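You operate a simulated robot arm through the tools that you are given. There is no shell and no other tool. Be economical: measure what you need, move in short steps, check, and stop when the job is done.

The job below is to be done with a simulated robot arm. You get a single attempt, and the scene is never put back.

TASK
Slacken the green thumbscrew, stack the purple spacer and washer on the hub jig, tighten it again.
Fine: spacer below, washer on top; the washer is in the grey drawer, shut it again. Where these are worked on the way, their far stop is far enough and under half their travel is too little: grey drawer.
Where things are to end (x, y in the base frame): purple spacer within 2 cm of [72, 1]; purple washer within 2 cm of [72, 1].

It is judged by the outcome, as a careful person would: the job done as asked, and still so three seconds after it is handed in. It fails if anything else is knocked over, pushed out of place, dropped, spilled or broken.

THE ROBOT
A 7-joint arm with a two-finger parallel gripper on a trunk, on a base that drives. Base frame: it is fixed to the floor where the robot stands at the start and does not move with it; the origin is under the middle of the robot, x ahead of it, y to its left, z up; the surface under the hand at the start is at about z = 85. Units: cm, rad, N and s.
Its first joint turns from -2.897 to 2.897 rad. Places, roughly: bearing nut [230, 10, 110]; black thumbscrew [240, 10, 90]; fall dial [190, 30, 100]; grease dial [220, 10, 110]; green thumbscrew [70, 0, 90]; grey drawer [90, -20, 70]; purple thumbscrew [80, 30, 90]; splash ring [240, 0, 90]; strap tab [80, 40, 60]; yellow buckle [80, 40, 60]; yellow sleeve [240, 0, 50]; yellow thumbscrew [70, 10, 90]. Payload 3.43 kg.
Tool frame: the origin (TCP) lies between the finger pads and is the grasp point; the fingertips stand 3 cm ahead of it; z points along the fingers, y is the line along which they close. Largest opening 9.4 cm; finger width 2.8, thickness 1; the body of the gripper, 5 by 9.6 cm, starts 5.5 cm behind the TCP.
Orientation is that of the tool frame in the base frame, as a unit quaternion [x, y, z, w]. With the fingers straight down and closing along the base's y, the tool's x points along the base's -x, its y along +y and its z along -z.

THE INTERFACE
- The arm moves only by the tool apply_moves. Its argument "targets" is a list that holds one entry, the list of rows, each a list of 7 numbers: the shift along the base's x, y, z in units of 400 mm (1.0 is 400 mm), then the turn, a rotation vector about the base's x, y, z in units of 45 degrees (1.0 is 45 degrees), then the opening in per cent of the stroke, from 0 (shut) to 100 (fully open). In form: [[[x, y, z, wx, wy, wz, fingers], ...]]. A call has 1 to 10 rows; each row is the pose to reach, as a shift and turn from the pose commanded when the call began. A call with a number of a shift or a turn outside -1 to 1 is refused whole. Each row takes 0.2 s and may step no farther than 5 cm and 0.15 rad from the row before; otherwise, or with a gripper value out of range, the whole call is refused. A pose out of reach is approached as far as the arm can. The call stops where the force on the tool passes 40 N (or 10 N more than at its start, if that is more) or the arm is blocked; 0.2 s more then pass. Each finger travels about 4.5 cm/s and halts on what it meets, pressing with about 28 N; the grip force reading is that of the motor and also rises with nothing between the fingers. The clock runs only during rows and for 0.2 s after the last one: add rows that repeat a pose to give the fingers time. It gives the time, the measured TCP pose, the force on the tool (base axes), the opening and the grip force at its end, in the units of the frame above (readings bear some noise), with the torque about the TCP (base axes, N m) and any sound that the robot's microphone picked up.
- Cameras (640 x 400 px; columns grow to the right, rows downward): "scene" is now at [50.09, 12.88, 134.24]; the picture's right is [-0.75, -0.66, 0.00], its down [-0.38, 0.44, -0.81] and it looks along [0.53, -0.61, -0.58] (base axes); focal length 214 px, centre (320, 200). "wrist" rides on the gripper at [7.6, 1.4, -10.2] in the tool frame; the picture's right is [-0.18, 0.98, 0.00], its down [-0.75, -0.14, -0.64] and it looks along [-0.63, -0.12, 0.77] (tool axes); focal length 243 px, centre (320, 200). There is no depth. A picture from a camera that has moved, and an enlarged one, comes with that camera's place and axes in the base frame and with its lens.
- snapshot(camera): a new picture of that camera. It takes no simulated time.
- slide_trunk(by): slides the trunk up (or, below 0, down) by that many cm; the arm and the scene camera ride with it, the base frame stays. It gives what a move gives, with no picture.
- drive_base(legs): drives the robot by 1 to 6 legs, each [ahead, left, turn to the left] in cm, cm and rad, along the robot's own axes; the way and the turn of a leg run together, so that a leg with both is an arc; at most 150 cm and 3.142 rad a leg. The arm and the cameras ride along, it lands a little off, and it stops where it bumps. It gives what a move gives.
- turn_head(pan, tilt): turns the head with the scene camera to pan (to the left, within 1.798 rad either way) and tilt (down, from -0.506 to 1.204), counted from straight ahead of the robot. It gives what a move gives.
- inspect(camera, box): a new picture of the part [left, top, right, bottom] of that camera's present view, enlarged. It takes no simulated time.
- hand_in(): hands the job in; it is judged then, once.

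Work in short steps. Places have to be worked out from the pictures, the camera data and where the tool is seen: move nearer, look again, correct. Check each grasp and each placing, and mend what went wrong. You have 120 turns and 82 pictures in all, those below and enlarged ones among them. Open the gripper and draw the arm clear of the work before you hand the job in, unless the task says otherwise; then end with one line.

The tools are called after "Emit:" by a JSON object that holds its "method" and its "body". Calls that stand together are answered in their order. apply_moves: Moves the arm, as the interface text tells. Its arguments: {"type":"object","properties":{"targets":{"type":"array","items":{"type":"array","items":{"type":"array","items":{"type":"number"}}}}},"required":["targets"]} The other tools are called the same way: slide_trunk (by) slides the trunk up or down; drive_base (legs) drives the base; turn_head (pan, tilt) turns the head that bears the scene camera; snapshot (camera) takes a picture; inspect (camera, box) takes an enlarged picture of a part of a camera's view; hand_in () hands the job in.

At the start:

```text
clock: 0.0
position: [63.53, -15.56, 124.43]
tcp_rot: [0.0, 1.0, 0.0, 0.0]
force: [0.0, 1.0, 1.0]
wrist_torque: [0.02, 0.0, 0.0]
width: 9.42
grasp_force: 0.1
trunk travel left (down, up): [-40.0, 21.0]
robot x, y, heading: [0.18, 0.09, -0.001]
head pan, tilt: [-0.853, 0.62]
```

scene: 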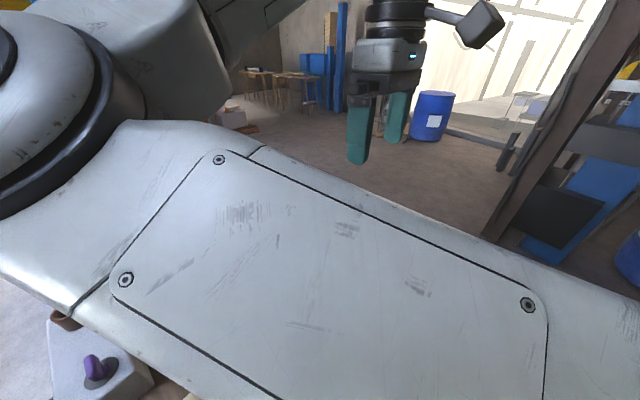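
wrist: 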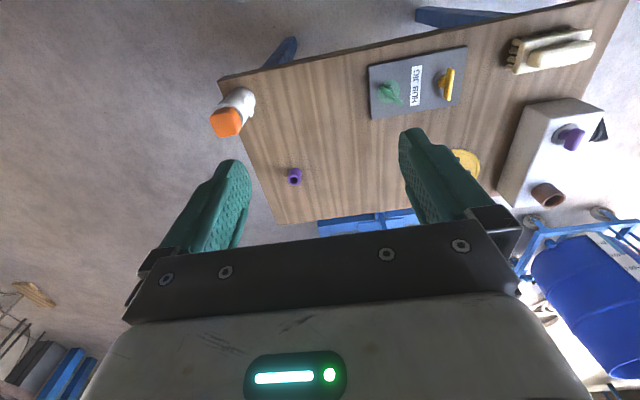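

The wrist view shows the jig plate near [72, 1] and a purple spacer further right. I turn the head to see past the arm.

Emit:
{"method": "turn_head", "body": {"pan": -0.3, "tilt": 0.9}}

Emit:
{"method": "snapshot", "body": {"camera": "scene"}}

Emit:
{"method": "inspect", "body": {"camera": "wrist", "box": [200, 20, 500, 240]}}

```text
clock: 1.0
position: [63.6, -15.58, 124.4]
tcp_rot: [0.0, 1.0, 0.0, 0.0]
force: [-1.0, -0.3, 0.2]
wrist_torque: [-0.03, -0.01, 0.01]
width: 9.39
grasp_force: 0.2
trunk travel left (down, up): [-40.0, 21.0]
robot x, y, heading: [0.03, 0.19, 0.002]
head pan, tilt: [-0.3, 0.901]
```

```text
79 pictures are left
camera scene: at [51.54, 17.27, 131.93], right [-0.3, -0.95, 0.0], down [-0.75, 0.23, -0.62], along [0.59, -0.18, -0.78], focal length 214 px, centre (320, 200)
```

scene: 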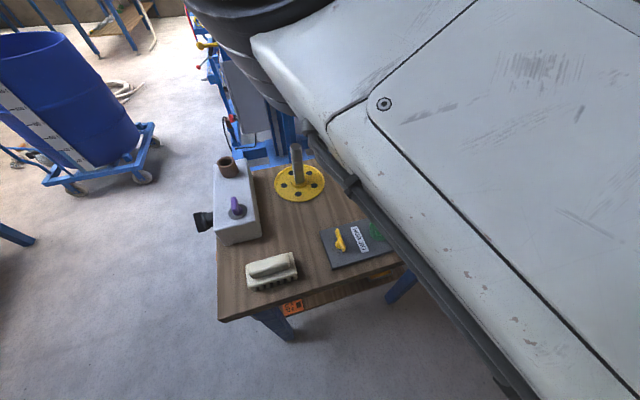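

```text
1.82 times, centred on (350, 130) of wrist
camera zoom: at [56.18, -14.13, 134.67], right [0.18, 0.98, 0.0], down [0.75, -0.14, 0.64], along [0.63, -0.12, -0.77], focal length 441 px, centre (266, 327)
```

zoom: 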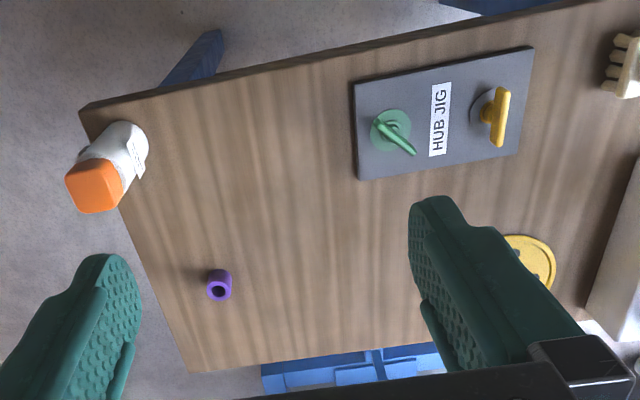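

The jig plate's label lies at about [72, 1], and the spacer stands on the table near [87, -26]. The drawer is under the table top and not visible yet, so I drive back to see the table front.

Emit:
{"method": "drive_base", "body": {"legs": [[-45, 0, 0]]}}

Emit:
{"method": "turn_head", "body": {"pan": -0.3, "tilt": 0.6}}

Emit:
{"method": "snapshot", "body": {"camera": "scene"}}

Emit:
{"method": "snapshot", "body": {"camera": "wrist"}}

```text
clock: 3.3
position: [31.01, -27.89, 124.57]
tcp_rot: [0.069, 0.998, 0.0, 0.001]
force: [1.0, -0.1, -0.6]
wrist_torque: [0.0, 0.04, -0.02]
width: 9.4
grasp_force: 0.0
trunk travel left (down, up): [-40.0, 21.0]
robot x, y, heading: [-29.71, -3.78, -0.13]
head pan, tilt: [-0.3, 0.901]
stopped in leg 1: the robot was blocked; the commanded pose is now the measured one
```

```text
clock: 4.1
position: [30.62, -27.97, 124.56]
tcp_rot: [0.071, 0.997, -0.001, 0.003]
force: [-0.6, 0.7, -0.7]
wrist_torque: [-0.04, 0.01, 0.03]
width: 9.43
grasp_force: 0.2
trunk travel left (down, up): [-40.0, 21.0]
robot x, y, heading: [-29.64, -3.77, -0.134]
head pan, tilt: [-0.3, 0.6]
```

```text
77 pictures are left
camera scene: at [24.78, 5.8, 134.4], right [-0.42, -0.91, 0.0], down [-0.51, 0.24, -0.82], along [0.75, -0.35, -0.57], focal length 214 px, centre (320, 200)
```

scene: 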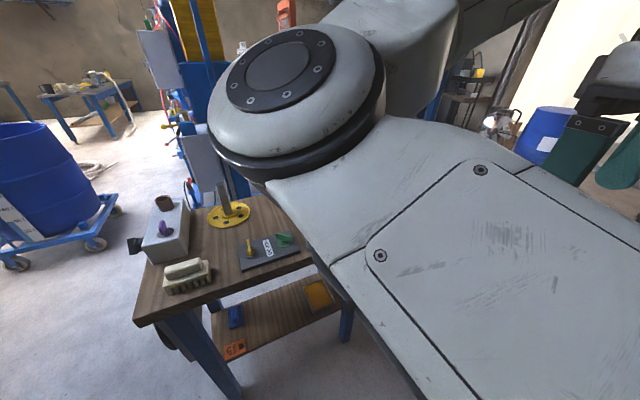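

```text
76 pictures are left
camera wrist: at [23.54, -25.4, 134.83], right [0.32, 0.95, 0.0], down [0.72, -0.25, 0.65], along [0.61, -0.21, -0.76], focal length 243 px, centre (320, 200)
```

wrist: 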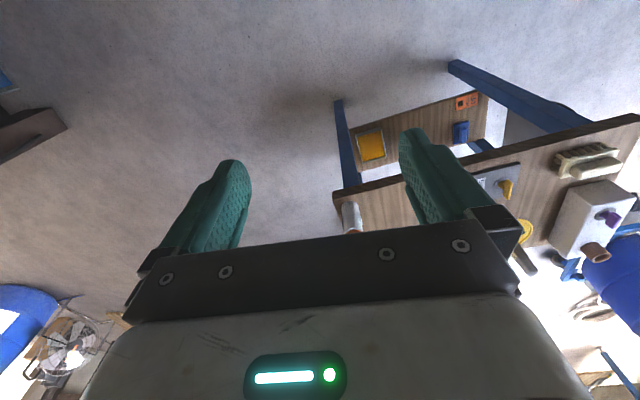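

The table front is open with only a shelf, so the drawer is likely on the right end. I drive to the right to look at that side.

Emit:
{"method": "drive_base", "body": {"legs": [[12, 0, 0.13], [0, -60, 0]]}}

Emit:
{"method": "turn_head", "body": {"pan": 0.5, "tilt": 0.6}}

Emit:
{"method": "snapshot", "body": {"camera": "scene"}}

Emit:
{"method": "snapshot", "body": {"camera": "wrist"}}

```text
clock: 8.3
position: [45.59, -80.09, 124.63]
tcp_rot: [0.002, 1.0, 0.0, 0.003]
force: [0.1, 0.0, -0.6]
wrist_torque: [0.0, 0.05, -0.03]
width: 9.37
grasp_force: 0.0
trunk travel left (down, up): [-40.0, 21.0]
robot x, y, heading: [-18.26, -64.57, 0.01]
head pan, tilt: [-0.3, 0.6]
```

```text
clock: 9.4
position: [45.54, -79.94, 124.66]
tcp_rot: [0.001, 1.0, 0.0, 0.002]
force: [-0.7, -0.1, -0.1]
wrist_torque: [0.05, 0.0, 0.01]
width: 9.4
grasp_force: 0.1
trunk travel left (down, up): [-40.0, 21.0]
robot x, y, heading: [-17.24, -64.21, 0.002]
head pan, tilt: [0.499, 0.6]
```

```text
75 pictures are left
camera scene: at [34.33, -40.56, 134.41], right [0.48, -0.88, 0.0], down [-0.5, -0.27, -0.82], along [0.72, 0.4, -0.57], focal length 214 px, centre (320, 200)
```

scene: 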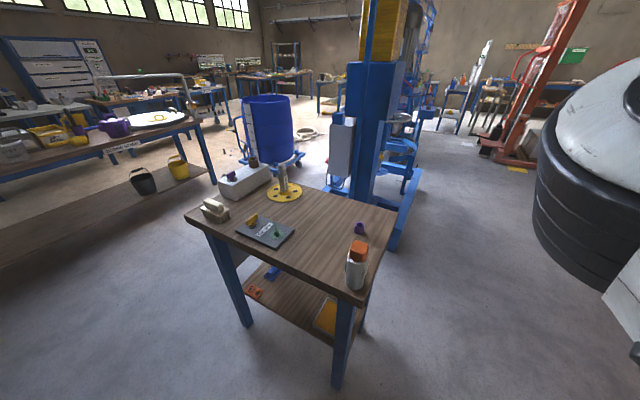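

```text
74 pictures are left
camera wrist: at [38.08, -78.48, 134.84], right [0.19, 0.98, 0.0], down [0.75, -0.14, 0.65], along [0.63, -0.12, -0.76], focal length 243 px, centre (320, 200)
```

wrist: 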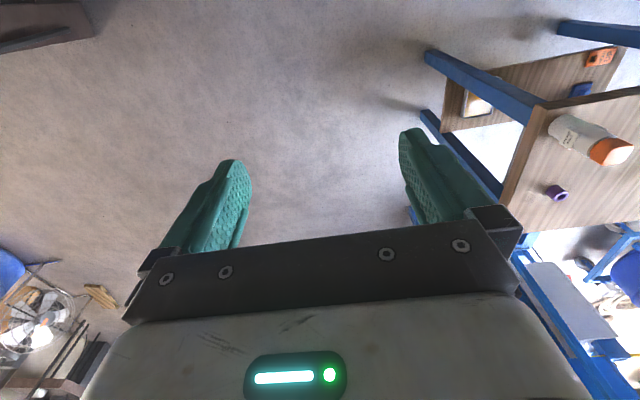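

I zoom on the table from this side to look for the drawer under the top.

Emit:
{"method": "inspect", "body": {"camera": "scene", "box": [190, 140, 420, 390]}}

Emit:
{"method": "inspect", "body": {"camera": "wrist", "box": [400, 20, 640, 260]}}

```text
1.60 times, centred on (305, 265) of scene
camera zoom: at [34.33, -40.56, 134.41], right [0.48, -0.88, 0.0], down [-0.5, -0.27, -0.82], along [0.72, 0.4, -0.57], focal length 343 px, centre (344, 96)
```

zoom: 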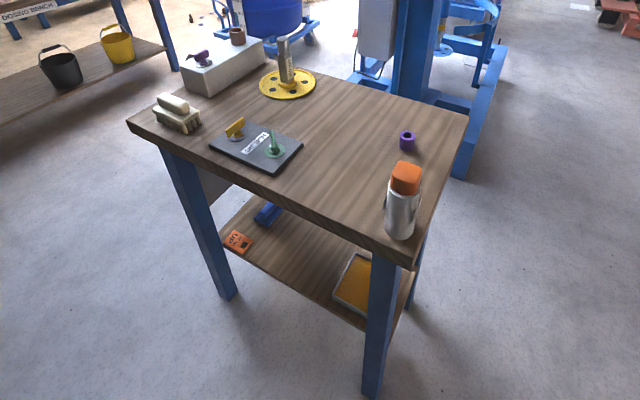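

```text
1.67 times, centred on (520, 140) of wrist
camera zoom: at [38.08, -78.48, 134.84], right [0.19, 0.98, 0.0], down [0.75, -0.14, 0.65], along [0.63, -0.12, -0.76], focal length 404 px, centre (-13, 300)
```

zoom: 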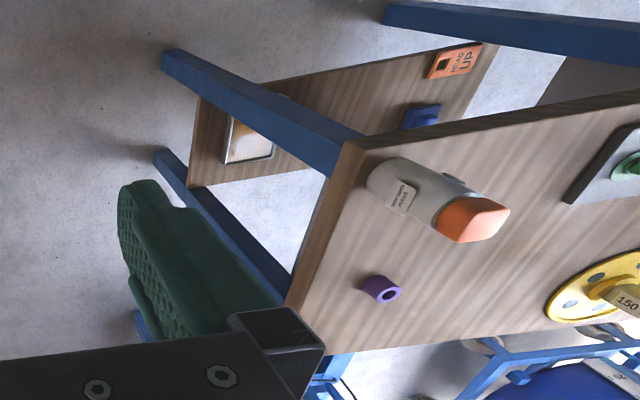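

I need a low view under the table top; the arm is over free floor, so I lower the trunk fully.

Emit:
{"method": "slide_trunk", "body": {"by": -40}}

Emit:
{"method": "turn_head", "body": {"pan": 0.5, "tilt": 0.25}}

Emit:
{"method": "snapshot", "body": {"camera": "scene"}}

```text
clock: 13.2
position: [45.66, -80.0, 84.67]
tcp_rot: [0.002, 1.0, 0.0, 0.003]
force: [0.3, -0.3, 0.4]
wrist_torque: [0.0, -0.01, -0.01]
width: 9.38
grasp_force: 0.0
trunk travel left (down, up): [0.0, 61.0]
robot x, y, heading: [-17.64, -64.59, 0.004]
head pan, tilt: [0.499, 0.6]
```

```text
clock: 14.1
position: [45.55, -80.01, 84.67]
tcp_rot: [0.002, 1.0, 0.0, 0.003]
force: [-0.3, 0.9, 0.7]
wrist_torque: [-0.01, -0.01, 0.0]
width: 9.41
grasp_force: 0.1
trunk travel left (down, up): [0.0, 61.0]
robot x, y, heading: [-17.6, -64.77, 0.004]
head pan, tilt: [0.499, 0.25]
```

```text
71 pictures are left
camera scene: at [34.76, -40.31, 97.62], right [0.48, -0.88, 0.0], down [-0.22, -0.12, -0.97], along [0.85, 0.47, -0.25], focal length 214 px, centre (320, 200)
```

scene: 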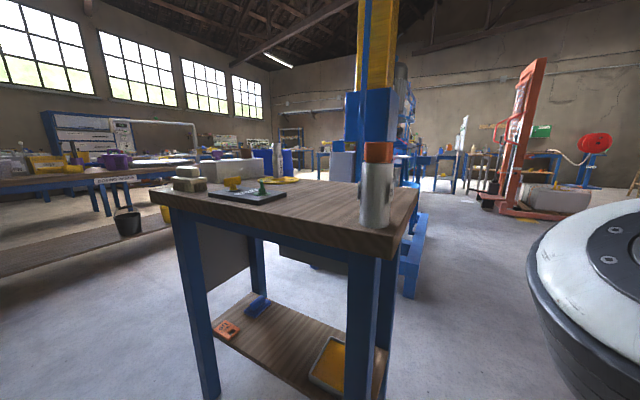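

A dark box hangs under the top at the far side. I zoom on it.

Emit:
{"method": "inspect", "body": {"camera": "scene", "box": [180, 170, 440, 330]}}

```text
2.46 times, centred on (310, 250) of scene
camera zoom: at [34.76, -40.31, 97.62], right [0.48, -0.88, 0.0], down [-0.22, -0.12, -0.97], along [0.85, 0.47, -0.25], focal length 528 px, centre (345, 77)
```

zoom: 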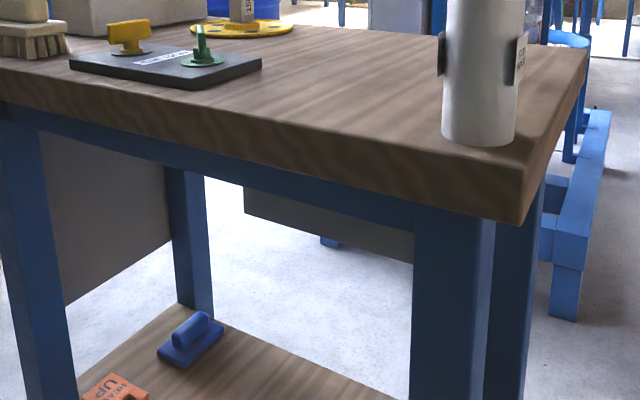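

The drawer hangs under the top, about x 76–103, so it should open to the far side (+x). I drive round to the table's right end and face it.

Emit:
{"method": "drive_base", "body": {"legs": [[0, -40, 0], [100, 0, 0], [0, 0, 1.57]]}}

Emit:
{"method": "turn_head", "body": {"pan": 0.0, "tilt": 0.3}}

Emit:
{"method": "snapshot", "body": {"camera": "scene"}}

Emit:
{"method": "snapshot", "body": {"camera": "wrist"}}

```text
clock: 24.2
position: [130.77, -49.29, 85.72]
tcp_rot: [-0.523, 0.852, 0.024, 0.018]
force: [0.3, 0.0, -0.1]
wrist_torque: [-0.03, 0.03, 0.01]
width: 9.4
grasp_force: 0.0
trunk travel left (down, up): [0.0, 61.0]
robot x, y, heading: [89.33, -99.15, 1.12]
head pan, tilt: [0.499, 0.25]
stopped in leg 3: the robot was blocked; the commanded pose is now the measured one
```

```text
clock: 25.1
position: [130.85, -49.31, 85.86]
tcp_rot: [-0.523, 0.852, 0.022, 0.018]
force: [-0.7, 0.8, 0.6]
wrist_torque: [0.0, 0.05, 0.01]
width: 9.4
grasp_force: 0.0
trunk travel left (down, up): [0.0, 61.0]
robot x, y, heading: [89.06, -99.09, 1.119]
head pan, tilt: [0.0, 0.3]
```

```text
69 pictures are left
camera scene: at [95.15, -42.47, 97.27], right [0.9, -0.44, 0.0], down [-0.13, -0.26, -0.96], along [0.42, 0.86, -0.29], focal length 214 px, centre (320, 200)
```

scene: 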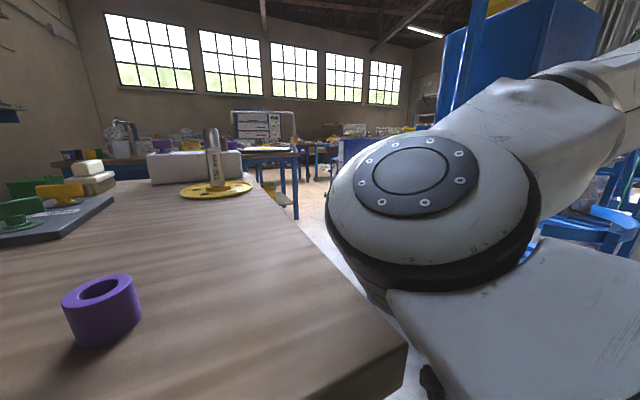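

```text
68 pictures are left
camera wrist: at [126.14, -55.95, 95.61], right [-0.79, 0.61, 0.03], down [0.46, 0.57, 0.68], along [0.4, 0.55, -0.73], focal length 243 px, centre (320, 200)
```

wrist: 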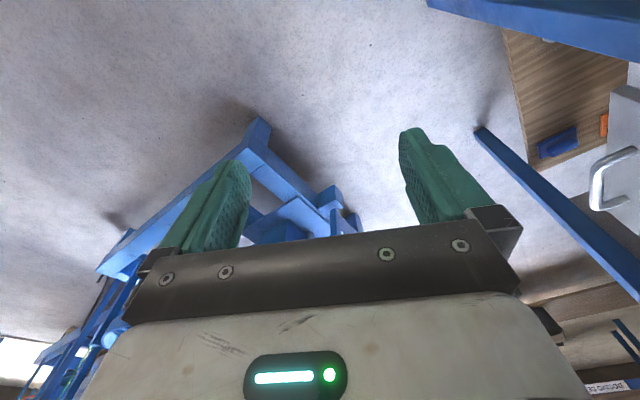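

The drawer front with its U-handle faces +x, as seen at the right edge of the wrist picture. I back off, raise the trunk, and finish turning with the arm safely above the table.

Emit:
{"method": "drive_base", "body": {"legs": [[-20, 0, 0]]}}

Emit:
{"method": "slide_trunk", "body": {"by": 40}}

Emit:
{"method": "turn_head", "body": {"pan": 0.3, "tilt": 0.7}}

Emit:
{"method": "snapshot", "body": {"camera": "scene"}}

Emit:
{"method": "snapshot", "body": {"camera": "wrist"}}

```text
clock: 26.8
position: [121.88, -67.32, 85.37]
tcp_rot: [-0.523, 0.852, 0.019, 0.015]
force: [-0.2, -0.3, 1.0]
wrist_torque: [0.03, 0.01, 0.0]
width: 9.39
grasp_force: 0.0
trunk travel left (down, up): [0.0, 61.0]
robot x, y, heading: [80.4, -117.27, 1.118]
head pan, tilt: [0.0, 0.3]
```

```text
clock: 30.6
position: [121.8, -67.31, 125.52]
tcp_rot: [-0.524, 0.852, 0.019, 0.016]
force: [-0.3, -0.1, -0.1]
wrist_torque: [-0.01, 0.01, 0.0]
width: 9.4
grasp_force: 0.0
trunk travel left (down, up): [-40.0, 21.0]
robot x, y, heading: [80.17, -117.53, 1.117]
head pan, tilt: [0.0, 0.3]
```

```text
clock: 31.5
position: [121.87, -67.32, 125.54]
tcp_rot: [-0.523, 0.852, 0.019, 0.015]
force: [0.2, 1.0, 0.6]
wrist_torque: [0.02, 0.02, 0.0]
width: 9.38
grasp_force: 0.0
trunk travel left (down, up): [-40.0, 21.0]
robot x, y, heading: [80.2, -117.38, 1.12]
head pan, tilt: [0.3, 0.7]
```

```text
67 pictures are left
camera scene: at [83.45, -60.59, 133.55], right [0.99, -0.15, 0.0], down [-0.1, -0.64, -0.77], along [0.12, 0.76, -0.64], focal length 214 px, centre (320, 200)
```

scene: 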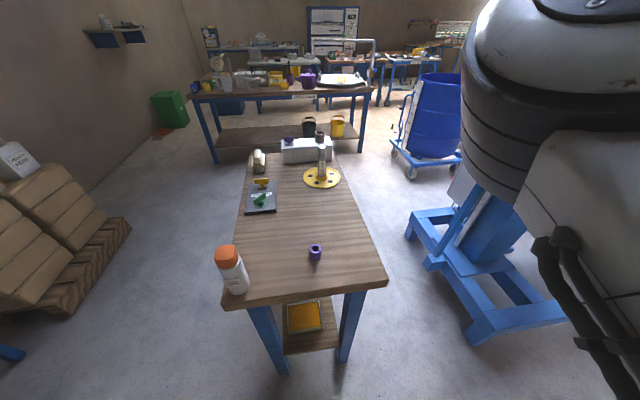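

```text
66 pictures are left
camera wrist: at [117.21, -73.93, 135.41], right [-0.79, 0.61, 0.02], down [0.46, 0.58, 0.67], along [0.4, 0.55, -0.74], focal length 243 px, centre (320, 200)
```

wrist: 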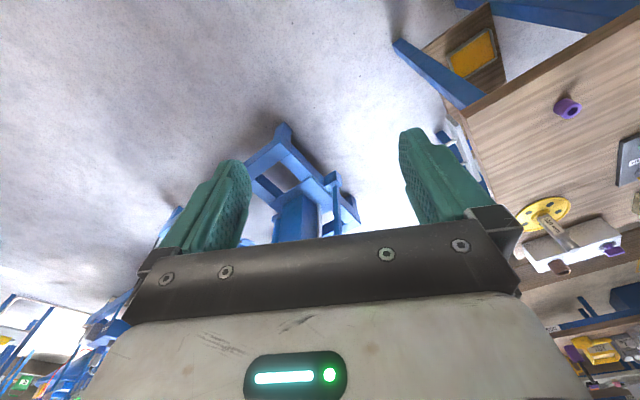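

The table hasn't moved (spacer still at [87, -27]). I turn to face +y and shift to about [108, -100], where both the handle and drawer interior are in reach.

Emit:
{"method": "drive_base", "body": {"legs": [[0, 0, 0.45], [0, -28, 0], [15, 0, 0]]}}

Emit:
{"method": "turn_head", "body": {"pan": 0.0, "tilt": 1.0}}

Emit:
{"method": "snapshot", "body": {"camera": "scene"}}

Emit:
{"method": "snapshot", "body": {"camera": "wrist"}}

```text
clock: 35.7
position: [125.24, -39.75, 125.53]
tcp_rot: [-0.693, 0.72, 0.021, 0.01]
force: [0.1, -1.0, 0.3]
wrist_torque: [0.01, -0.01, 0.03]
width: 9.4
grasp_force: 0.0
trunk travel left (down, up): [-40.0, 21.0]
robot x, y, heading: [108.15, -102.25, 1.545]
head pan, tilt: [0.3, 0.7]
```

```text
clock: 36.5
position: [125.26, -39.54, 125.49]
tcp_rot: [-0.694, 0.72, 0.021, 0.011]
force: [0.1, -0.2, 0.0]
wrist_torque: [0.01, 0.02, -0.03]
width: 9.4
grasp_force: 0.2
trunk travel left (down, up): [-40.0, 21.0]
robot x, y, heading: [108.3, -102.49, 1.547]
head pan, tilt: [0.0, 1.0]
```

```text
65 pictures are left
camera scene: at [89.99, -50.75, 131.21], right [1.0, -0.02, 0.0], down [-0.02, -0.84, -0.54], along [0.01, 0.54, -0.84], focal length 214 px, centre (320, 200)
```

scene: 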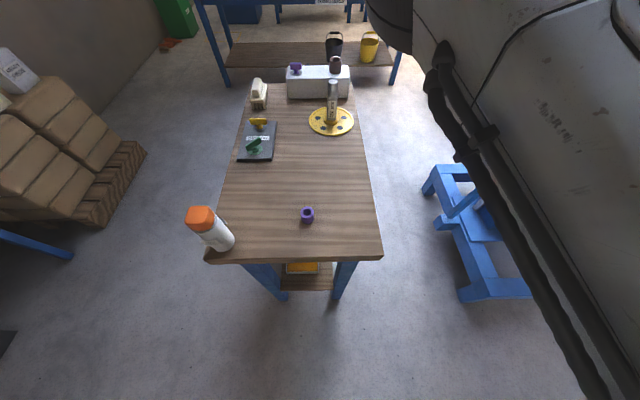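

```text
64 pictures are left
camera wrist: at [123.78, -47.61, 135.4], right [-0.97, 0.22, 0.02], down [0.18, 0.72, 0.67], along [0.13, 0.66, -0.74], focal length 243 px, centre (320, 200)
```

wrist: 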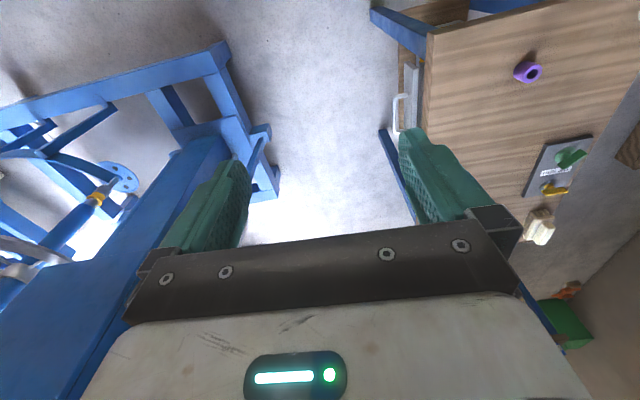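

The drawer handle is visible at wrist pixel (400, 115). I zoom in to measure it.

Emit:
{"method": "inspect", "body": {"camera": "wrist", "box": [360, 20, 480, 150]}}

```text
3.08 times, centred on (420, 85) of wrist
camera zoom: at [123.78, -47.61, 135.4], right [-0.97, 0.22, 0.02], down [0.18, 0.72, 0.67], along [0.13, 0.66, -0.74], focal length 746 px, centre (12, 554)
```

zoom: 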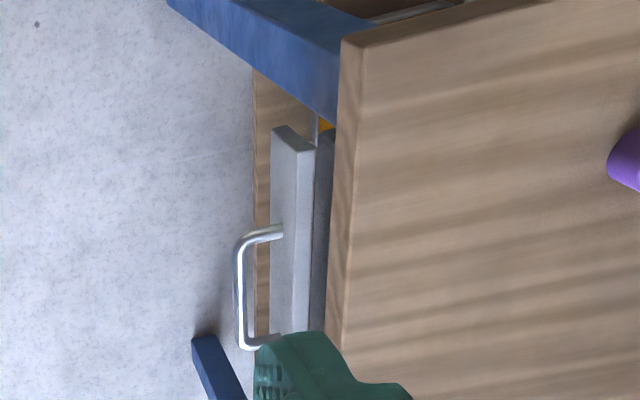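

The handle bar runs along y from about -20 to -10 at x ≈ 108, z ≈ 70. I tilt the tool toward -x (to end 30° below horizontal, closing in the vertical plane), and descend outside the table.

Emit:
{"method": "apply_moves", "body": {"targets": [[[0.02, 0.05, -0.05, -0.01, 0.16, 0.008, 100], [0.04, 0.1, -0.1, -0.02, 0.32, 0.016, 90], [0.06, 0.15, -0.15, -0.03, 0.48, 0.024, 80], [0.08, 0.2, -0.2, -0.04, 0.64, 0.032, 70], [0.1, 0.25, -0.25, -0.05, 0.8, 0.04, 60], [0.12, 0.3, -0.3, -0.058, 0.95, 0.047, 50], [0.12, 0.3, -0.3, -0.058, 0.95, 0.047, 45]]]}}

Emit:
{"method": "snapshot", "body": {"camera": "wrist"}}

Emit:
{"method": "snapshot", "body": {"camera": "scene"}}

```text
clock: 38.1
position: [130.04, -27.57, 113.55]
tcp_rot: [-0.651, 0.662, 0.257, -0.268]
force: [0.5, 0.0, 0.1]
wrist_torque: [0.0, 0.03, 0.0]
width: 4.26
grasp_force: 0.1
trunk travel left (down, up): [-40.0, 21.0]
robot x, y, heading: [108.23, -102.16, 1.54]
head pan, tilt: [0.0, 1.0]
```

```text
62 pictures are left
camera wrist: at [136.12, -35.04, 122.05], right [-0.71, 0.21, 0.67], down [0.55, 0.76, 0.35], along [-0.44, 0.62, -0.65], focal length 243 px, centre (320, 200)
```

wrist: 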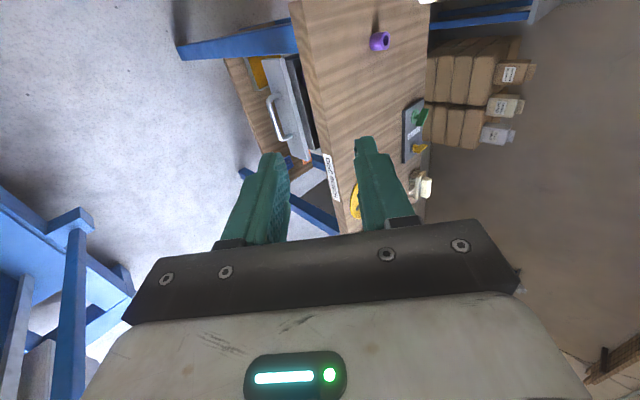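

```text
61 pictures are left
camera scene: at [90.01, -50.75, 131.21], right [1.0, -0.02, 0.0], down [-0.02, -0.84, -0.54], along [0.01, 0.54, -0.84], focal length 214 px, centre (320, 200)
```

scene: 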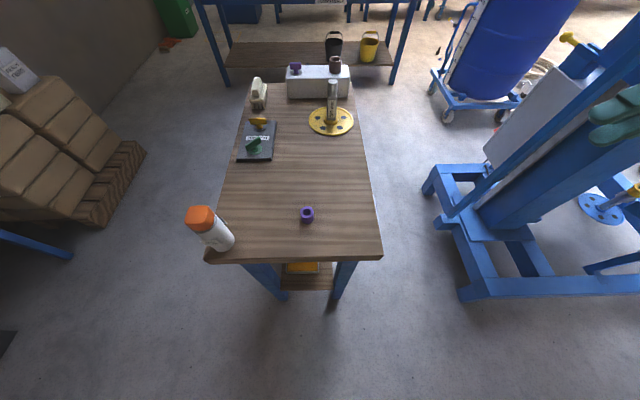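

Two views put the handle bar at about [109.4, -17.5, 75]. I go to a pre-grasp pose 12 cm back along the approach axis.

Emit:
{"method": "apply_moves", "body": {"targets": [[[-0.025, 0.03, -0.1, 0, 0.06, 0, 42], [-0.05, 0.06, -0.2, 0, 0.12, 0, 42], [-0.075, 0.09, -0.3, 0, 0.18, 0, 42], [-0.1, 0.12, -0.4, 0, 0.24, 0, 42], [-0.125, 0.15, -0.5, 0, 0.3, 0, 42], [-0.15, 0.18, -0.6, 0, 0.364, 0, 42], [-0.175, 0.21, -0.7, 0, 0.364, 0, 42], [-0.2, 0.25, -0.79, 0, 0.364, 0, 42], [-0.2, 0.25, -0.79, 0, 0.364, 0, 42]]]}}

Emit:
{"method": "snapshot", "body": {"camera": "wrist"}}

```text
clock: 40.1
position: [121.88, -17.6, 81.94]
tcp_rot: [-0.607, 0.618, 0.346, -0.36]
force: [1.0, 0.1, -0.4]
wrist_torque: [-0.01, 0.02, 0.01]
width: 3.95
grasp_force: 0.0
trunk travel left (down, up): [-40.0, 21.0]
robot x, y, heading: [108.13, -102.47, 1.55]
head pan, tilt: [0.0, 1.0]
```

```text
60 pictures are left
camera wrist: at [130.3, -25.01, 88.46], right [-0.49, 0.21, 0.85], down [0.63, 0.76, 0.18], along [-0.6, 0.62, -0.5], focal length 243 px, centre (320, 200)
```

wrist: 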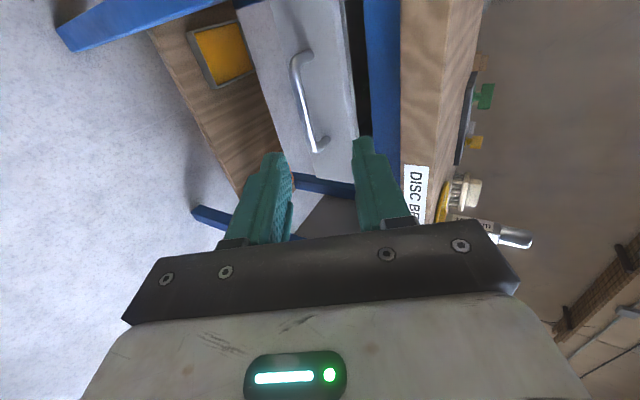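

Refined with the closer view: bar at about [108.6, -16.3, 71.7]. I step to 6 cm before it and look.

Emit:
{"method": "apply_moves", "body": {"targets": [[[-0.06, 0.01, -0.056, 0, 0, 0, 42], [-0.12, 0.02, -0.112, 0, 0, 0, 42], [-0.18, 0.032, -0.168, 0, 0, 0, 42], [-0.18, 0.032, -0.168, 0, 0, 0, 42]]]}}

Emit:
{"method": "snapshot", "body": {"camera": "wrist"}}

```text
clock: 41.1
position: [115.05, -16.42, 75.14]
tcp_rot: [-0.607, 0.618, 0.346, -0.36]
force: [0.2, -0.3, 0.0]
wrist_torque: [-0.02, -0.04, -0.04]
width: 3.95
grasp_force: 0.0
trunk travel left (down, up): [-40.0, 21.0]
robot x, y, heading: [108.09, -102.01, 1.543]
head pan, tilt: [0.0, 1.0]
```

```text
59 pictures are left
camera wrist: at [123.21, -23.87, 81.68], right [-0.49, 0.21, 0.85], down [0.63, 0.76, 0.18], along [-0.6, 0.62, -0.5], focal length 243 px, centre (320, 200)
```

wrist: 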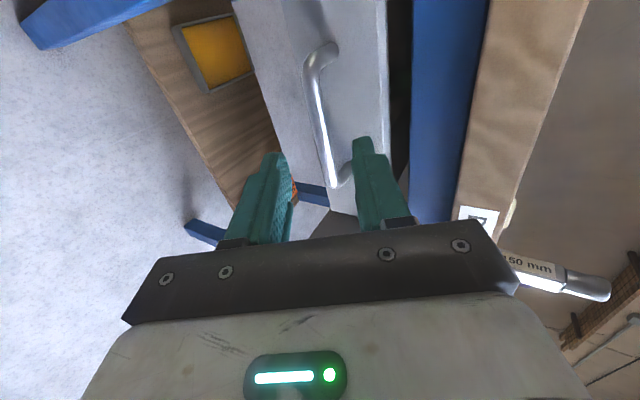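

Consistent: bar at [108.6, -16, 71.6]. I advance along the axis and close on it.

Emit:
{"method": "apply_moves", "body": {"targets": [[[-0.07, 0.002, -0.038, 0, 0, 0, 42], [-0.139, 0.004, -0.076, 0, 0, 0, 42], [-0.139, 0.004, -0.076, 0, 0, 0, 42], [-0.139, 0.004, -0.076, 0, 0, 0, 0], [-0.139, 0.004, -0.076, 0, 0, 0, 0], [-0.139, 0.004, -0.076, 0, 0, 0, 0], [-0.139, 0.004, -0.076, 0, 0, 0, 0]]]}}

Emit:
{"method": "snapshot", "body": {"camera": "wrist"}}

```text
clock: 42.7
position: [109.37, -16.09, 72.12]
tcp_rot: [-0.608, 0.618, 0.347, -0.359]
force: [2.1, 0.7, -13.9]
wrist_torque: [1.48, -0.16, 0.09]
width: 1.18
grasp_force: 45.2
trunk travel left (down, up): [-40.0, 21.0]
robot x, y, heading: [108.34, -102.5, 1.548]
head pan, tilt: [0.0, 1.0]
```

```text
58 pictures are left
camera wrist: at [117.59, -23.62, 78.58], right [-0.49, 0.21, 0.85], down [0.63, 0.76, 0.18], along [-0.6, 0.62, -0.5], focal length 243 px, centre (320, 200)
```

wrist: 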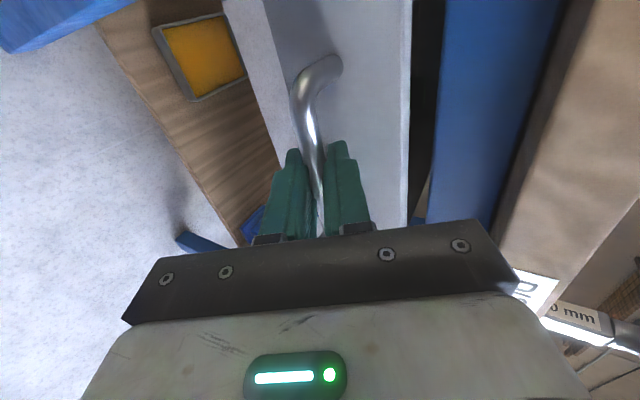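

The bar is held (1.18 cm). I pull straight along +x.

Emit:
{"method": "apply_moves", "body": {"targets": [[[0.03, 0, -0.003, 0, 0, 0, 0], [0.08, 0, -0.003, 0, 0, 0, 0], [0.13, 0, -0.003, 0, 0, 0, 0], [0.18, 0, -0.003, 0, 0, 0, 0], [0.23, 0, -0.003, 0, 0, 0, 0], [0.28, 0, -0.003, 0, 0, 0, 0], [0.33, 0, -0.003, 0, 0, 0, 0], [0.38, 0, -0.003, 0, 0, 0, 0], [0.43, 0, -0.003, 0, 0, 0, 0]]]}}

Emit:
{"method": "snapshot", "body": {"camera": "wrist"}}

Emit:
{"method": "snapshot", "body": {"camera": "scene"}}

```text
clock: 44.0
position: [119.01, -15.91, 72.17]
tcp_rot: [-0.594, 0.624, 0.365, -0.352]
force: [0.2, -1.3, -3.0]
wrist_torque: [1.77, 0.06, -0.49]
width: 1.19
grasp_force: 45.0
out of reach, approached as far as the arm can: row 6
trunk travel left (down, up): [-40.0, 21.0]
robot x, y, heading: [108.21, -102.39, 1.55]
head pan, tilt: [0.0, 1.0]
stopped in row 6: the force on the tool passed its limit at 53 N (the readings are from after the stop); the commanded pose is now the measured one
```

```text
57 pictures are left
camera wrist: at [127.13, -23.77, 78.34], right [-0.47, 0.21, 0.86], down [0.66, 0.73, 0.18], along [-0.58, 0.65, -0.48], focal length 243 px, centre (320, 200)
```

wrist: 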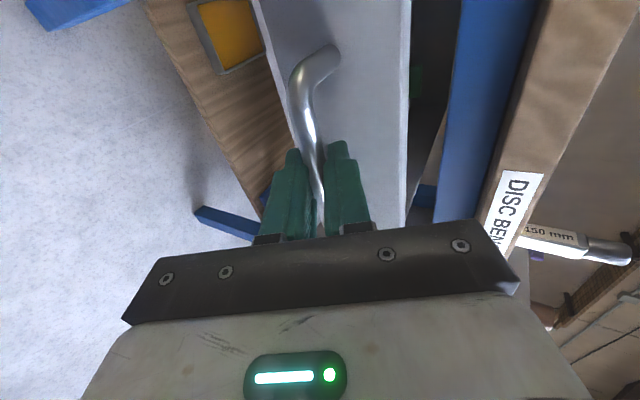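

```text
56 pictures are left
camera scene: at [89.99, -50.82, 131.22], right [1.0, -0.02, 0.0], down [-0.02, -0.84, -0.54], along [0.01, 0.54, -0.84], focal length 214 px, centre (320, 200)
```

scene: 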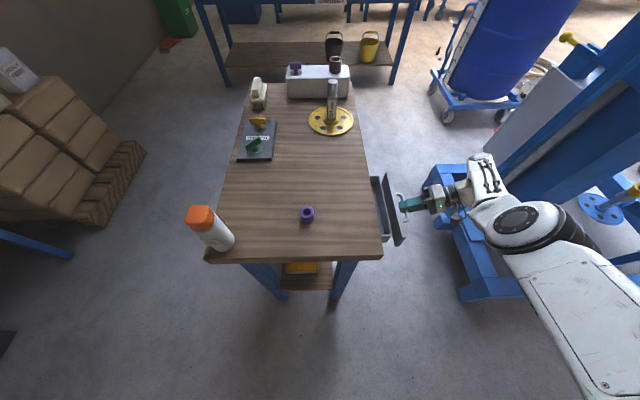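

The drawer is ~9.6 cm open; the arm hit its reach limit. I release the handle, back off, and bring the base nearer to continue.

Emit:
{"method": "apply_moves", "body": {"targets": [[[0, 0, 0, 0, 0, 0, 20], [0, 0, 0, 0, 0, 0, 42], [0, 0, 0, 0, 0, 0, 42], [0, 0, 0, 0, 0, 0, 42], [0.02, -0.05, 0.05, 0, 0, 0, 42], [0.02, -0.1, 0.15, 0, 0, 0, 42], [0.02, -0.15, 0.25, 0, 0, 0, 42]]]}}

Emit:
{"method": "snapshot", "body": {"camera": "wrist"}}

```text
clock: 45.6
position: [121.29, -21.73, 82.75]
tcp_rot: [-0.609, 0.63, 0.345, -0.336]
force: [-8.7, -1.6, -5.6]
wrist_torque: [0.14, 0.15, -0.18]
width: 3.92
grasp_force: 0.1
out of reach, approached as far as the arm can: row 5
trunk travel left (down, up): [-40.0, 21.0]
robot x, y, heading: [108.25, -102.55, 1.548]
head pan, tilt: [0.0, 1.0]
```

```text
55 pictures are left
camera wrist: at [129.15, -29.52, 89.38], right [-0.52, 0.2, 0.83], down [0.64, 0.74, 0.22], along [-0.56, 0.65, -0.51], focal length 243 px, centre (320, 200)
```

wrist: 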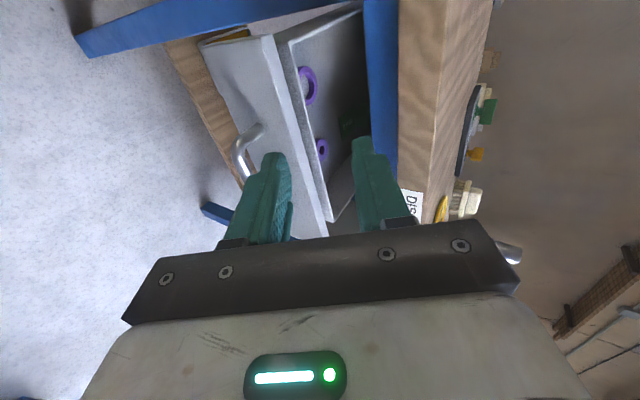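

Inside are two purple rings and a green one. I now drive the base 12 cm right and 10 cm ahead for more reach.

Emit:
{"method": "drive_base", "body": {"legs": [[0, -12, 0], [10, 0, 0]]}}

Emit:
{"method": "snapshot", "body": {"camera": "wrist"}}

Emit:
{"method": "snapshot", "body": {"camera": "scene"}}

```text
clock: 47.6
position: [131.81, -12.12, 82.18]
tcp_rot: [-0.595, 0.625, 0.363, -0.353]
force: [0.0, 0.2, -0.4]
wrist_torque: [0.01, -0.02, -0.01]
width: 3.93
grasp_force: 0.0
trunk travel left (down, up): [-40.0, 21.0]
robot x, y, heading: [120.25, -92.56, 1.55]
head pan, tilt: [0.0, 1.0]
```

```text
54 pictures are left
camera wrist: at [139.87, -20.06, 88.38], right [-0.47, 0.21, 0.86], down [0.66, 0.73, 0.18], along [-0.58, 0.65, -0.48], focal length 243 px, centre (320, 200)
```

wrist: 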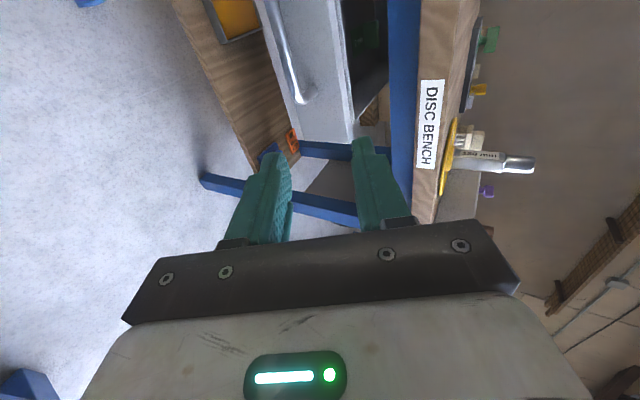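

```text
53 pictures are left
camera scene: at [101.91, -41.13, 131.21], right [1.0, -0.02, 0.0], down [-0.02, -0.84, -0.54], along [0.01, 0.54, -0.84], focal length 214 px, centre (320, 200)
```

scene: 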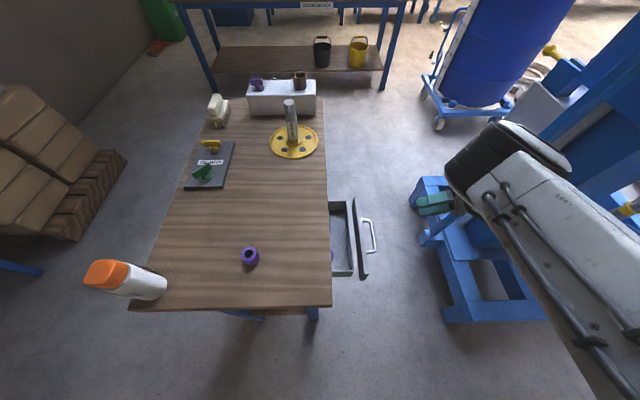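

Handle bar now at about [118, -16, 72]. I re-approach and grip it.

Emit:
{"method": "apply_moves", "body": {"targets": [[[-0.063, -0.034, -0.058, 0, 0, 0, 42], [-0.127, -0.068, -0.116, 0, 0, 0, 42], [-0.19, -0.1025, -0.175, 0, 0, 0, 42], [-0.255, -0.1025, -0.212, 0, 0, 0, 42], [-0.32, -0.1025, -0.25, 0, 0, 0, 42], [-0.32, -0.1025, -0.25, 0, 0, 0, 42], [-0.32, -0.1025, -0.25, 0, 0, 0, 0], [-0.32, -0.1025, -0.25, 0, 0, 0, 0], [-0.32, -0.1025, -0.25, 0, 0, 0, 0], [-0.32, -0.1025, -0.25, 0, 0, 0, 0]]]}}

Emit:
{"method": "snapshot", "body": {"camera": "wrist"}}

```text
clock: 49.8
position: [118.98, -16.21, 72.05]
tcp_rot: [-0.595, 0.624, 0.364, -0.352]
force: [-0.7, -2.8, -1.7]
wrist_torque: [1.24, -0.02, 0.46]
width: 1.23
grasp_force: 44.5
trunk travel left (down, up): [-40.0, 21.0]
robot x, y, heading: [120.21, -92.88, 1.546]
head pan, tilt: [0.0, 1.0]
```

```text
52 pictures are left
camera wrist: at [127.12, -24.06, 78.35], right [-0.47, 0.21, 0.86], down [0.66, 0.73, 0.18], along [-0.58, 0.65, -0.48], focal length 243 px, centre (320, 200)
```

wrist: 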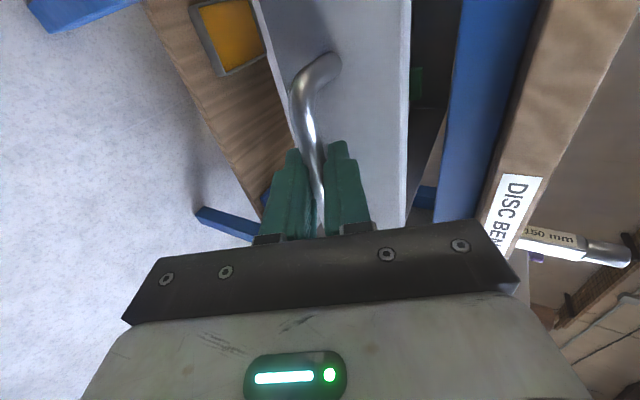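

Gripped again. I pull further along +x until the stop.

Emit:
{"method": "apply_moves", "body": {"targets": [[[0.04, 0, 0, 0, 0, 0, 0], [0.08, 0, 0, 0, 0, 0, 0], [0.12, 0, 0, 0, 0, 0, 0], [0.16, 0, 0, 0, 0, 0, 0], [0.2, 0, 0, 0, 0, 0, 0], [0.24, 0, 0, 0, 0, 0, 0], [0.28, 0, 0, 0, 0, 0, 0], [0.32, 0, 0, 0, 0, 0, 0], [0.36, 0, 0, 0, 0, 0, 0]]]}}

Emit:
{"method": "snapshot", "body": {"camera": "scene"}}

```text
clock: 51.5
position: [129.49, -16.15, 72.1]
tcp_rot: [-0.597, 0.617, 0.366, -0.359]
force: [-1.6, -1.7, -5.4]
wrist_torque: [1.28, 0.03, 0.54]
width: 1.17
grasp_force: 44.7
trunk travel left (down, up): [-40.0, 21.0]
robot x, y, heading: [120.08, -92.57, 1.555]
head pan, tilt: [0.0, 1.0]
stopped in row 8: the force on the tool passed its limit at 46 N (the readings are from after the stop); the commanded pose is now the measured one
```

```text
51 pictures are left
camera scene: at [101.66, -41.18, 131.2], right [1.0, -0.02, 0.0], down [-0.02, -0.84, -0.54], along [0.01, 0.54, -0.84], focal length 214 px, centre (320, 200)
```

scene: 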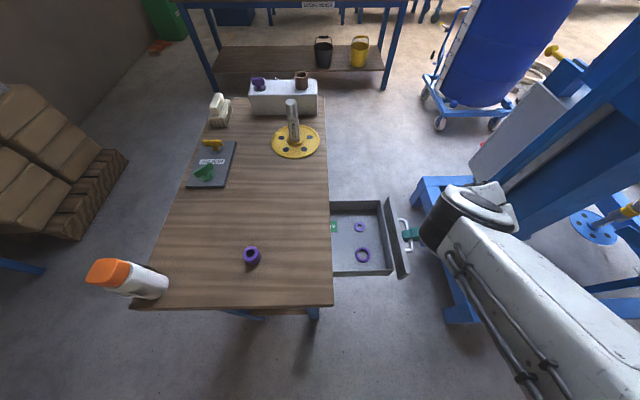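

The drawer reached its stop (~20 cm). I zoom in on the rings and the spacer to tell which one is the washer.

Emit:
{"method": "inspect", "body": {"camera": "scene", "box": [230, 190, 410, 290]}}

Emit:
{"method": "inspect", "body": {"camera": "scene", "box": [150, 90, 340, 200]}}

```text
3.56 times, centred on (320, 240) of scene
camera zoom: at [101.66, -41.18, 131.2], right [1.0, -0.02, 0.0], down [-0.02, -0.84, -0.54], along [0.01, 0.54, -0.84], focal length 763 px, centre (320, 58)
```

zoom: 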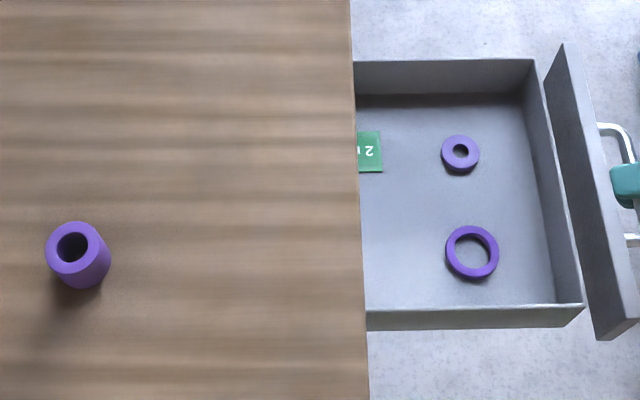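

```text
3.37 times, centred on (245, 145) of scene
camera zoom: at [101.66, -41.18, 131.2], right [1.0, -0.02, 0.0], down [-0.02, -0.84, -0.54], along [0.01, 0.54, -0.84], focal length 722 px, centre (573, 385)
```

zoom: 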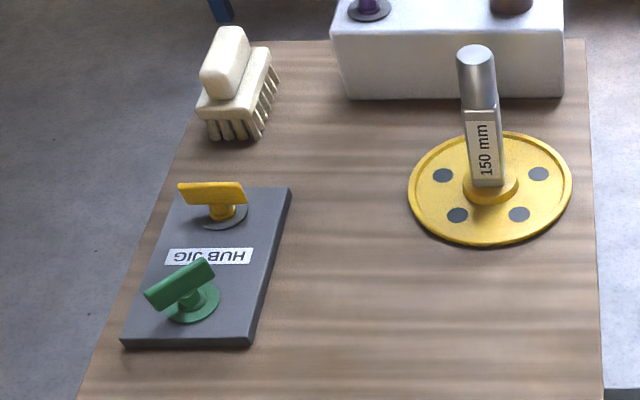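

The smaller ring (outer ≈3.4 cm) matches the spacer's diameter; I'll check it closely. I release the handle, back off and rise.

Emit:
{"method": "apply_moves", "body": {"targets": [[[0, 0, 0, 0, 0, 0, 20], [0, 0, 0, 0, 0, 0, 42], [0, 0, 0, 0, 0, 0, 42], [0, 0, 0, 0, 0, 0, 42], [0.06, 0, 0.035, 0, 0, 0, 42], [0.11, 0, 0.065, 0, 0, 0, 42], [0.11, 0, 0.17, 0, 0, 0, 42], [0.11, 0, 0.28, 0, 0, 0, 42], [0.11, 0, 0.39, 0, 0, 0, 42], [0.11, 0, 0.5, 0, 0, 0, 42]]]}}

Emit:
{"method": "apply_moves", "body": {"targets": [[[-0.06, 0, 0.05, 0, -0.16, 0, 50], [-0.12, 0, 0.1, 0, -0.32, 0, 55], [-0.18, 0, 0.1, 0, -0.48, 0, 60], [-0.24, 0, 0.1, 0, -0.64, 0, 60], [-0.3, 0, 0.1, 0, -0.8, 0, 60], [-0.36, 0, 0.1, 0, -0.96, 0, 60]]]}}

```text
clock: 53.7
position: [133.91, -16.34, 92.27]
tcp_rot: [-0.596, 0.617, 0.366, -0.36]
force: [1.3, 0.5, 0.7]
wrist_torque: [-0.01, -0.01, 0.01]
width: 3.97
grasp_force: 0.1
trunk travel left (down, up): [-40.0, 21.0]
robot x, y, heading: [120.25, -92.88, 1.554]
head pan, tilt: [0.0, 1.0]
```

```text
clock: 55.1
position: [119.54, -16.42, 96.23]
tcp_rot: [-0.688, 0.708, 0.12, -0.106]
force: [0.7, -0.7, -0.5]
wrist_torque: [0.02, 0.02, -0.01]
width: 5.67
grasp_force: 0.1
trunk travel left (down, up): [-40.0, 21.0]
robot x, y, heading: [120.29, -92.8, 1.546]
head pan, tilt: [0.0, 1.0]
```

I finish levelling the tool to vertical over the drawer and look.

Emit:
{"method": "apply_moves", "body": {"targets": [[[-0.04, 0, -0.02, -0.01, -0.136, 0.012, 60], [-0.08, 0, -0.04, -0.02, -0.272, 0.024, 60], [-0.118, 0, -0.06, -0.031, -0.408, 0.037, 60], [-0.118, 0, -0.06, -0.031, -0.408, 0.037, 60]]]}}

Emit:
{"method": "snapshot", "body": {"camera": "wrist"}}

```text
clock: 56.1
position: [114.86, -16.36, 93.74]
tcp_rot: [0.708, -0.706, 0.001, 0.002]
force: [0.2, -0.3, -0.3]
wrist_torque: [0.0, 0.05, -0.02]
width: 5.64
grasp_force: 0.2
trunk travel left (down, up): [-40.0, 21.0]
robot x, y, heading: [120.26, -92.92, 1.547]
head pan, tilt: [0.0, 1.0]
```

```text
48 pictures are left
camera wrist: at [113.6, -23.88, 103.92], right [-0.98, 0.18, 0.0], down [0.14, 0.76, 0.64], along [0.12, 0.63, -0.77], focal length 243 px, centre (320, 200)
```

wrist: 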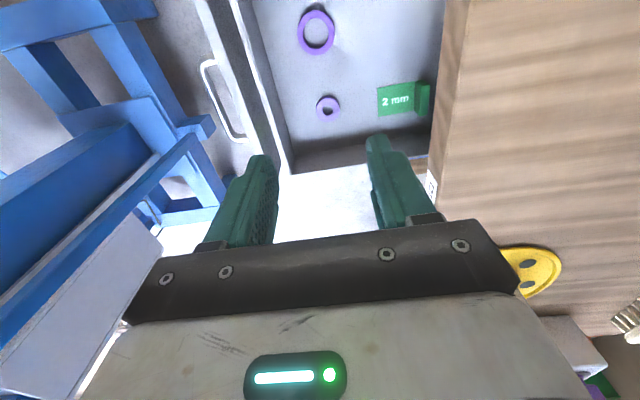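

Small washer at about [114.8, -12.2]. I move over it and lower partway, then look again.

Emit:
{"method": "apply_moves", "body": {"targets": [[[0, 0.05, -0.08, 0, 0, 0, 60], [0, 0.1, -0.16, 0, 0, 0, 60], [0, 0.102, -0.25, 0, 0, 0, 60], [0, 0.102, -0.34, 0, 0, 0, 60], [0, 0.102, -0.34, 0, 0, 0, 60]]]}}

Emit:
{"method": "snapshot", "body": {"camera": "wrist"}}

Emit:
{"method": "snapshot", "body": {"camera": "scene"}}

```text
clock: 57.3
position: [114.66, -12.1, 80.15]
tcp_rot: [0.709, -0.706, 0.001, 0.003]
force: [0.3, 0.6, 0.7]
wrist_torque: [-0.01, 0.01, -0.04]
width: 5.63
grasp_force: 0.0
trunk travel left (down, up): [-40.0, 21.0]
robot x, y, heading: [120.15, -92.54, 1.548]
head pan, tilt: [0.0, 1.0]
```

```text
47 pictures are left
camera wrist: at [113.41, -19.64, 90.45], right [-0.98, 0.18, 0.0], down [0.14, 0.76, 0.64], along [0.12, 0.63, -0.77], focal length 243 px, centre (320, 200)
```

wrist: 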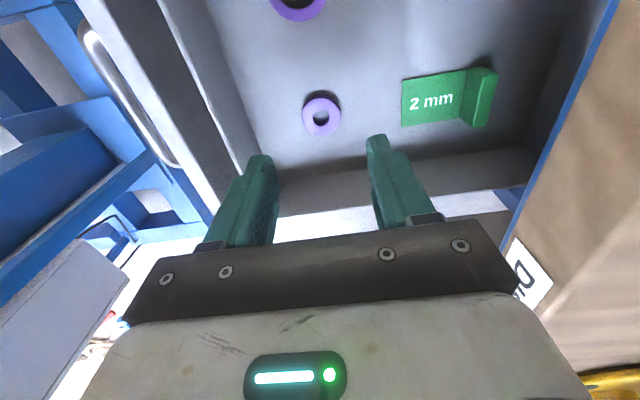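

```text
46 pictures are left
camera scene: at [101.66, -41.18, 131.2], right [1.0, -0.02, 0.0], down [-0.02, -0.84, -0.54], along [0.01, 0.54, -0.84], focal length 214 px, centre (320, 200)
```

scene: 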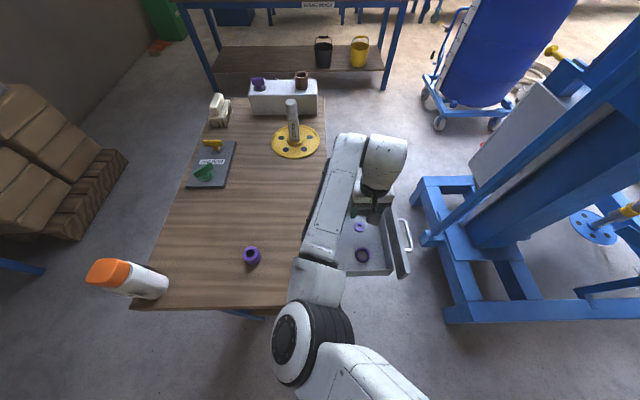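

Washer is centred under the fingers at about [114.75, -12.1, ~70]. I lower 5 cm more and check height by picture.

Emit:
{"method": "apply_moves", "body": {"targets": [[[0, 0, -0.05, 0, 0, 0, 60], [0.002, 0, -0.1, 0, 0, 0, 60], [0.002, 0, -0.125, 0, 0, 0, 60], [0.002, 0, -0.125, 0, 0, 0, 60]]]}}

Emit:
{"method": "snapshot", "body": {"camera": "wrist"}}

```text
clock: 58.3
position: [114.78, -12.07, 75.22]
tcp_rot: [0.708, -0.706, 0.001, 0.002]
force: [-0.4, -0.8, 0.8]
wrist_torque: [-0.02, -0.07, -0.02]
width: 5.63
grasp_force: 0.1
trunk travel left (down, up): [-40.0, 21.0]
robot x, y, heading: [120.06, -92.66, 1.549]
head pan, tilt: [0.0, 1.0]
```

```text
45 pictures are left
camera wrist: at [113.57, -19.71, 85.37], right [-0.98, 0.18, 0.0], down [0.14, 0.76, 0.64], along [0.12, 0.63, -0.77], focal length 243 px, centre (320, 200)
```

wrist: 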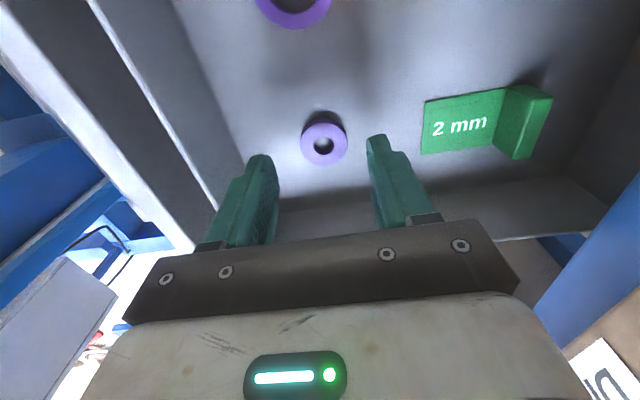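

Triangulated washer centre height ≈70, y ≈ -12.1. I descend to put the tips at about z 69.5 and close.

Emit:
{"method": "apply_moves", "body": {"targets": [[[0, 0, -0.025, 0, 0, 0, 60], [0, 0, -0.05, 0, 0, 0, 60], [0, 0, -0.06, 0, 0, 0, 60], [0, 0, -0.068, 0, 0, 0, 60], [0, 0, -0.068, 0, 0, 0, 60]]]}}

Emit:
{"method": "snapshot", "body": {"camera": "wrist"}}

```text
clock: 59.5
position: [114.75, -12.07, 72.82]
tcp_rot: [0.708, -0.706, -0.001, 0.001]
force: [0.3, 0.1, 0.0]
wrist_torque: [0.01, 0.01, 0.01]
width: 5.65
grasp_force: 0.2
trunk travel left (down, up): [-40.0, 21.0]
robot x, y, heading: [120.1, -92.74, 1.546]
head pan, tilt: [0.0, 1.0]
```

```text
44 pictures are left
camera wrist: at [113.5, -19.61, 82.91], right [-0.98, 0.18, 0.0], down [0.14, 0.75, 0.64], along [0.11, 0.63, -0.77], focal length 243 px, centre (320, 200)
```

wrist: 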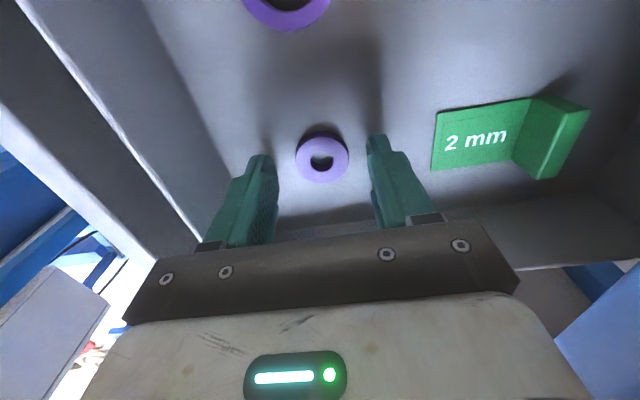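

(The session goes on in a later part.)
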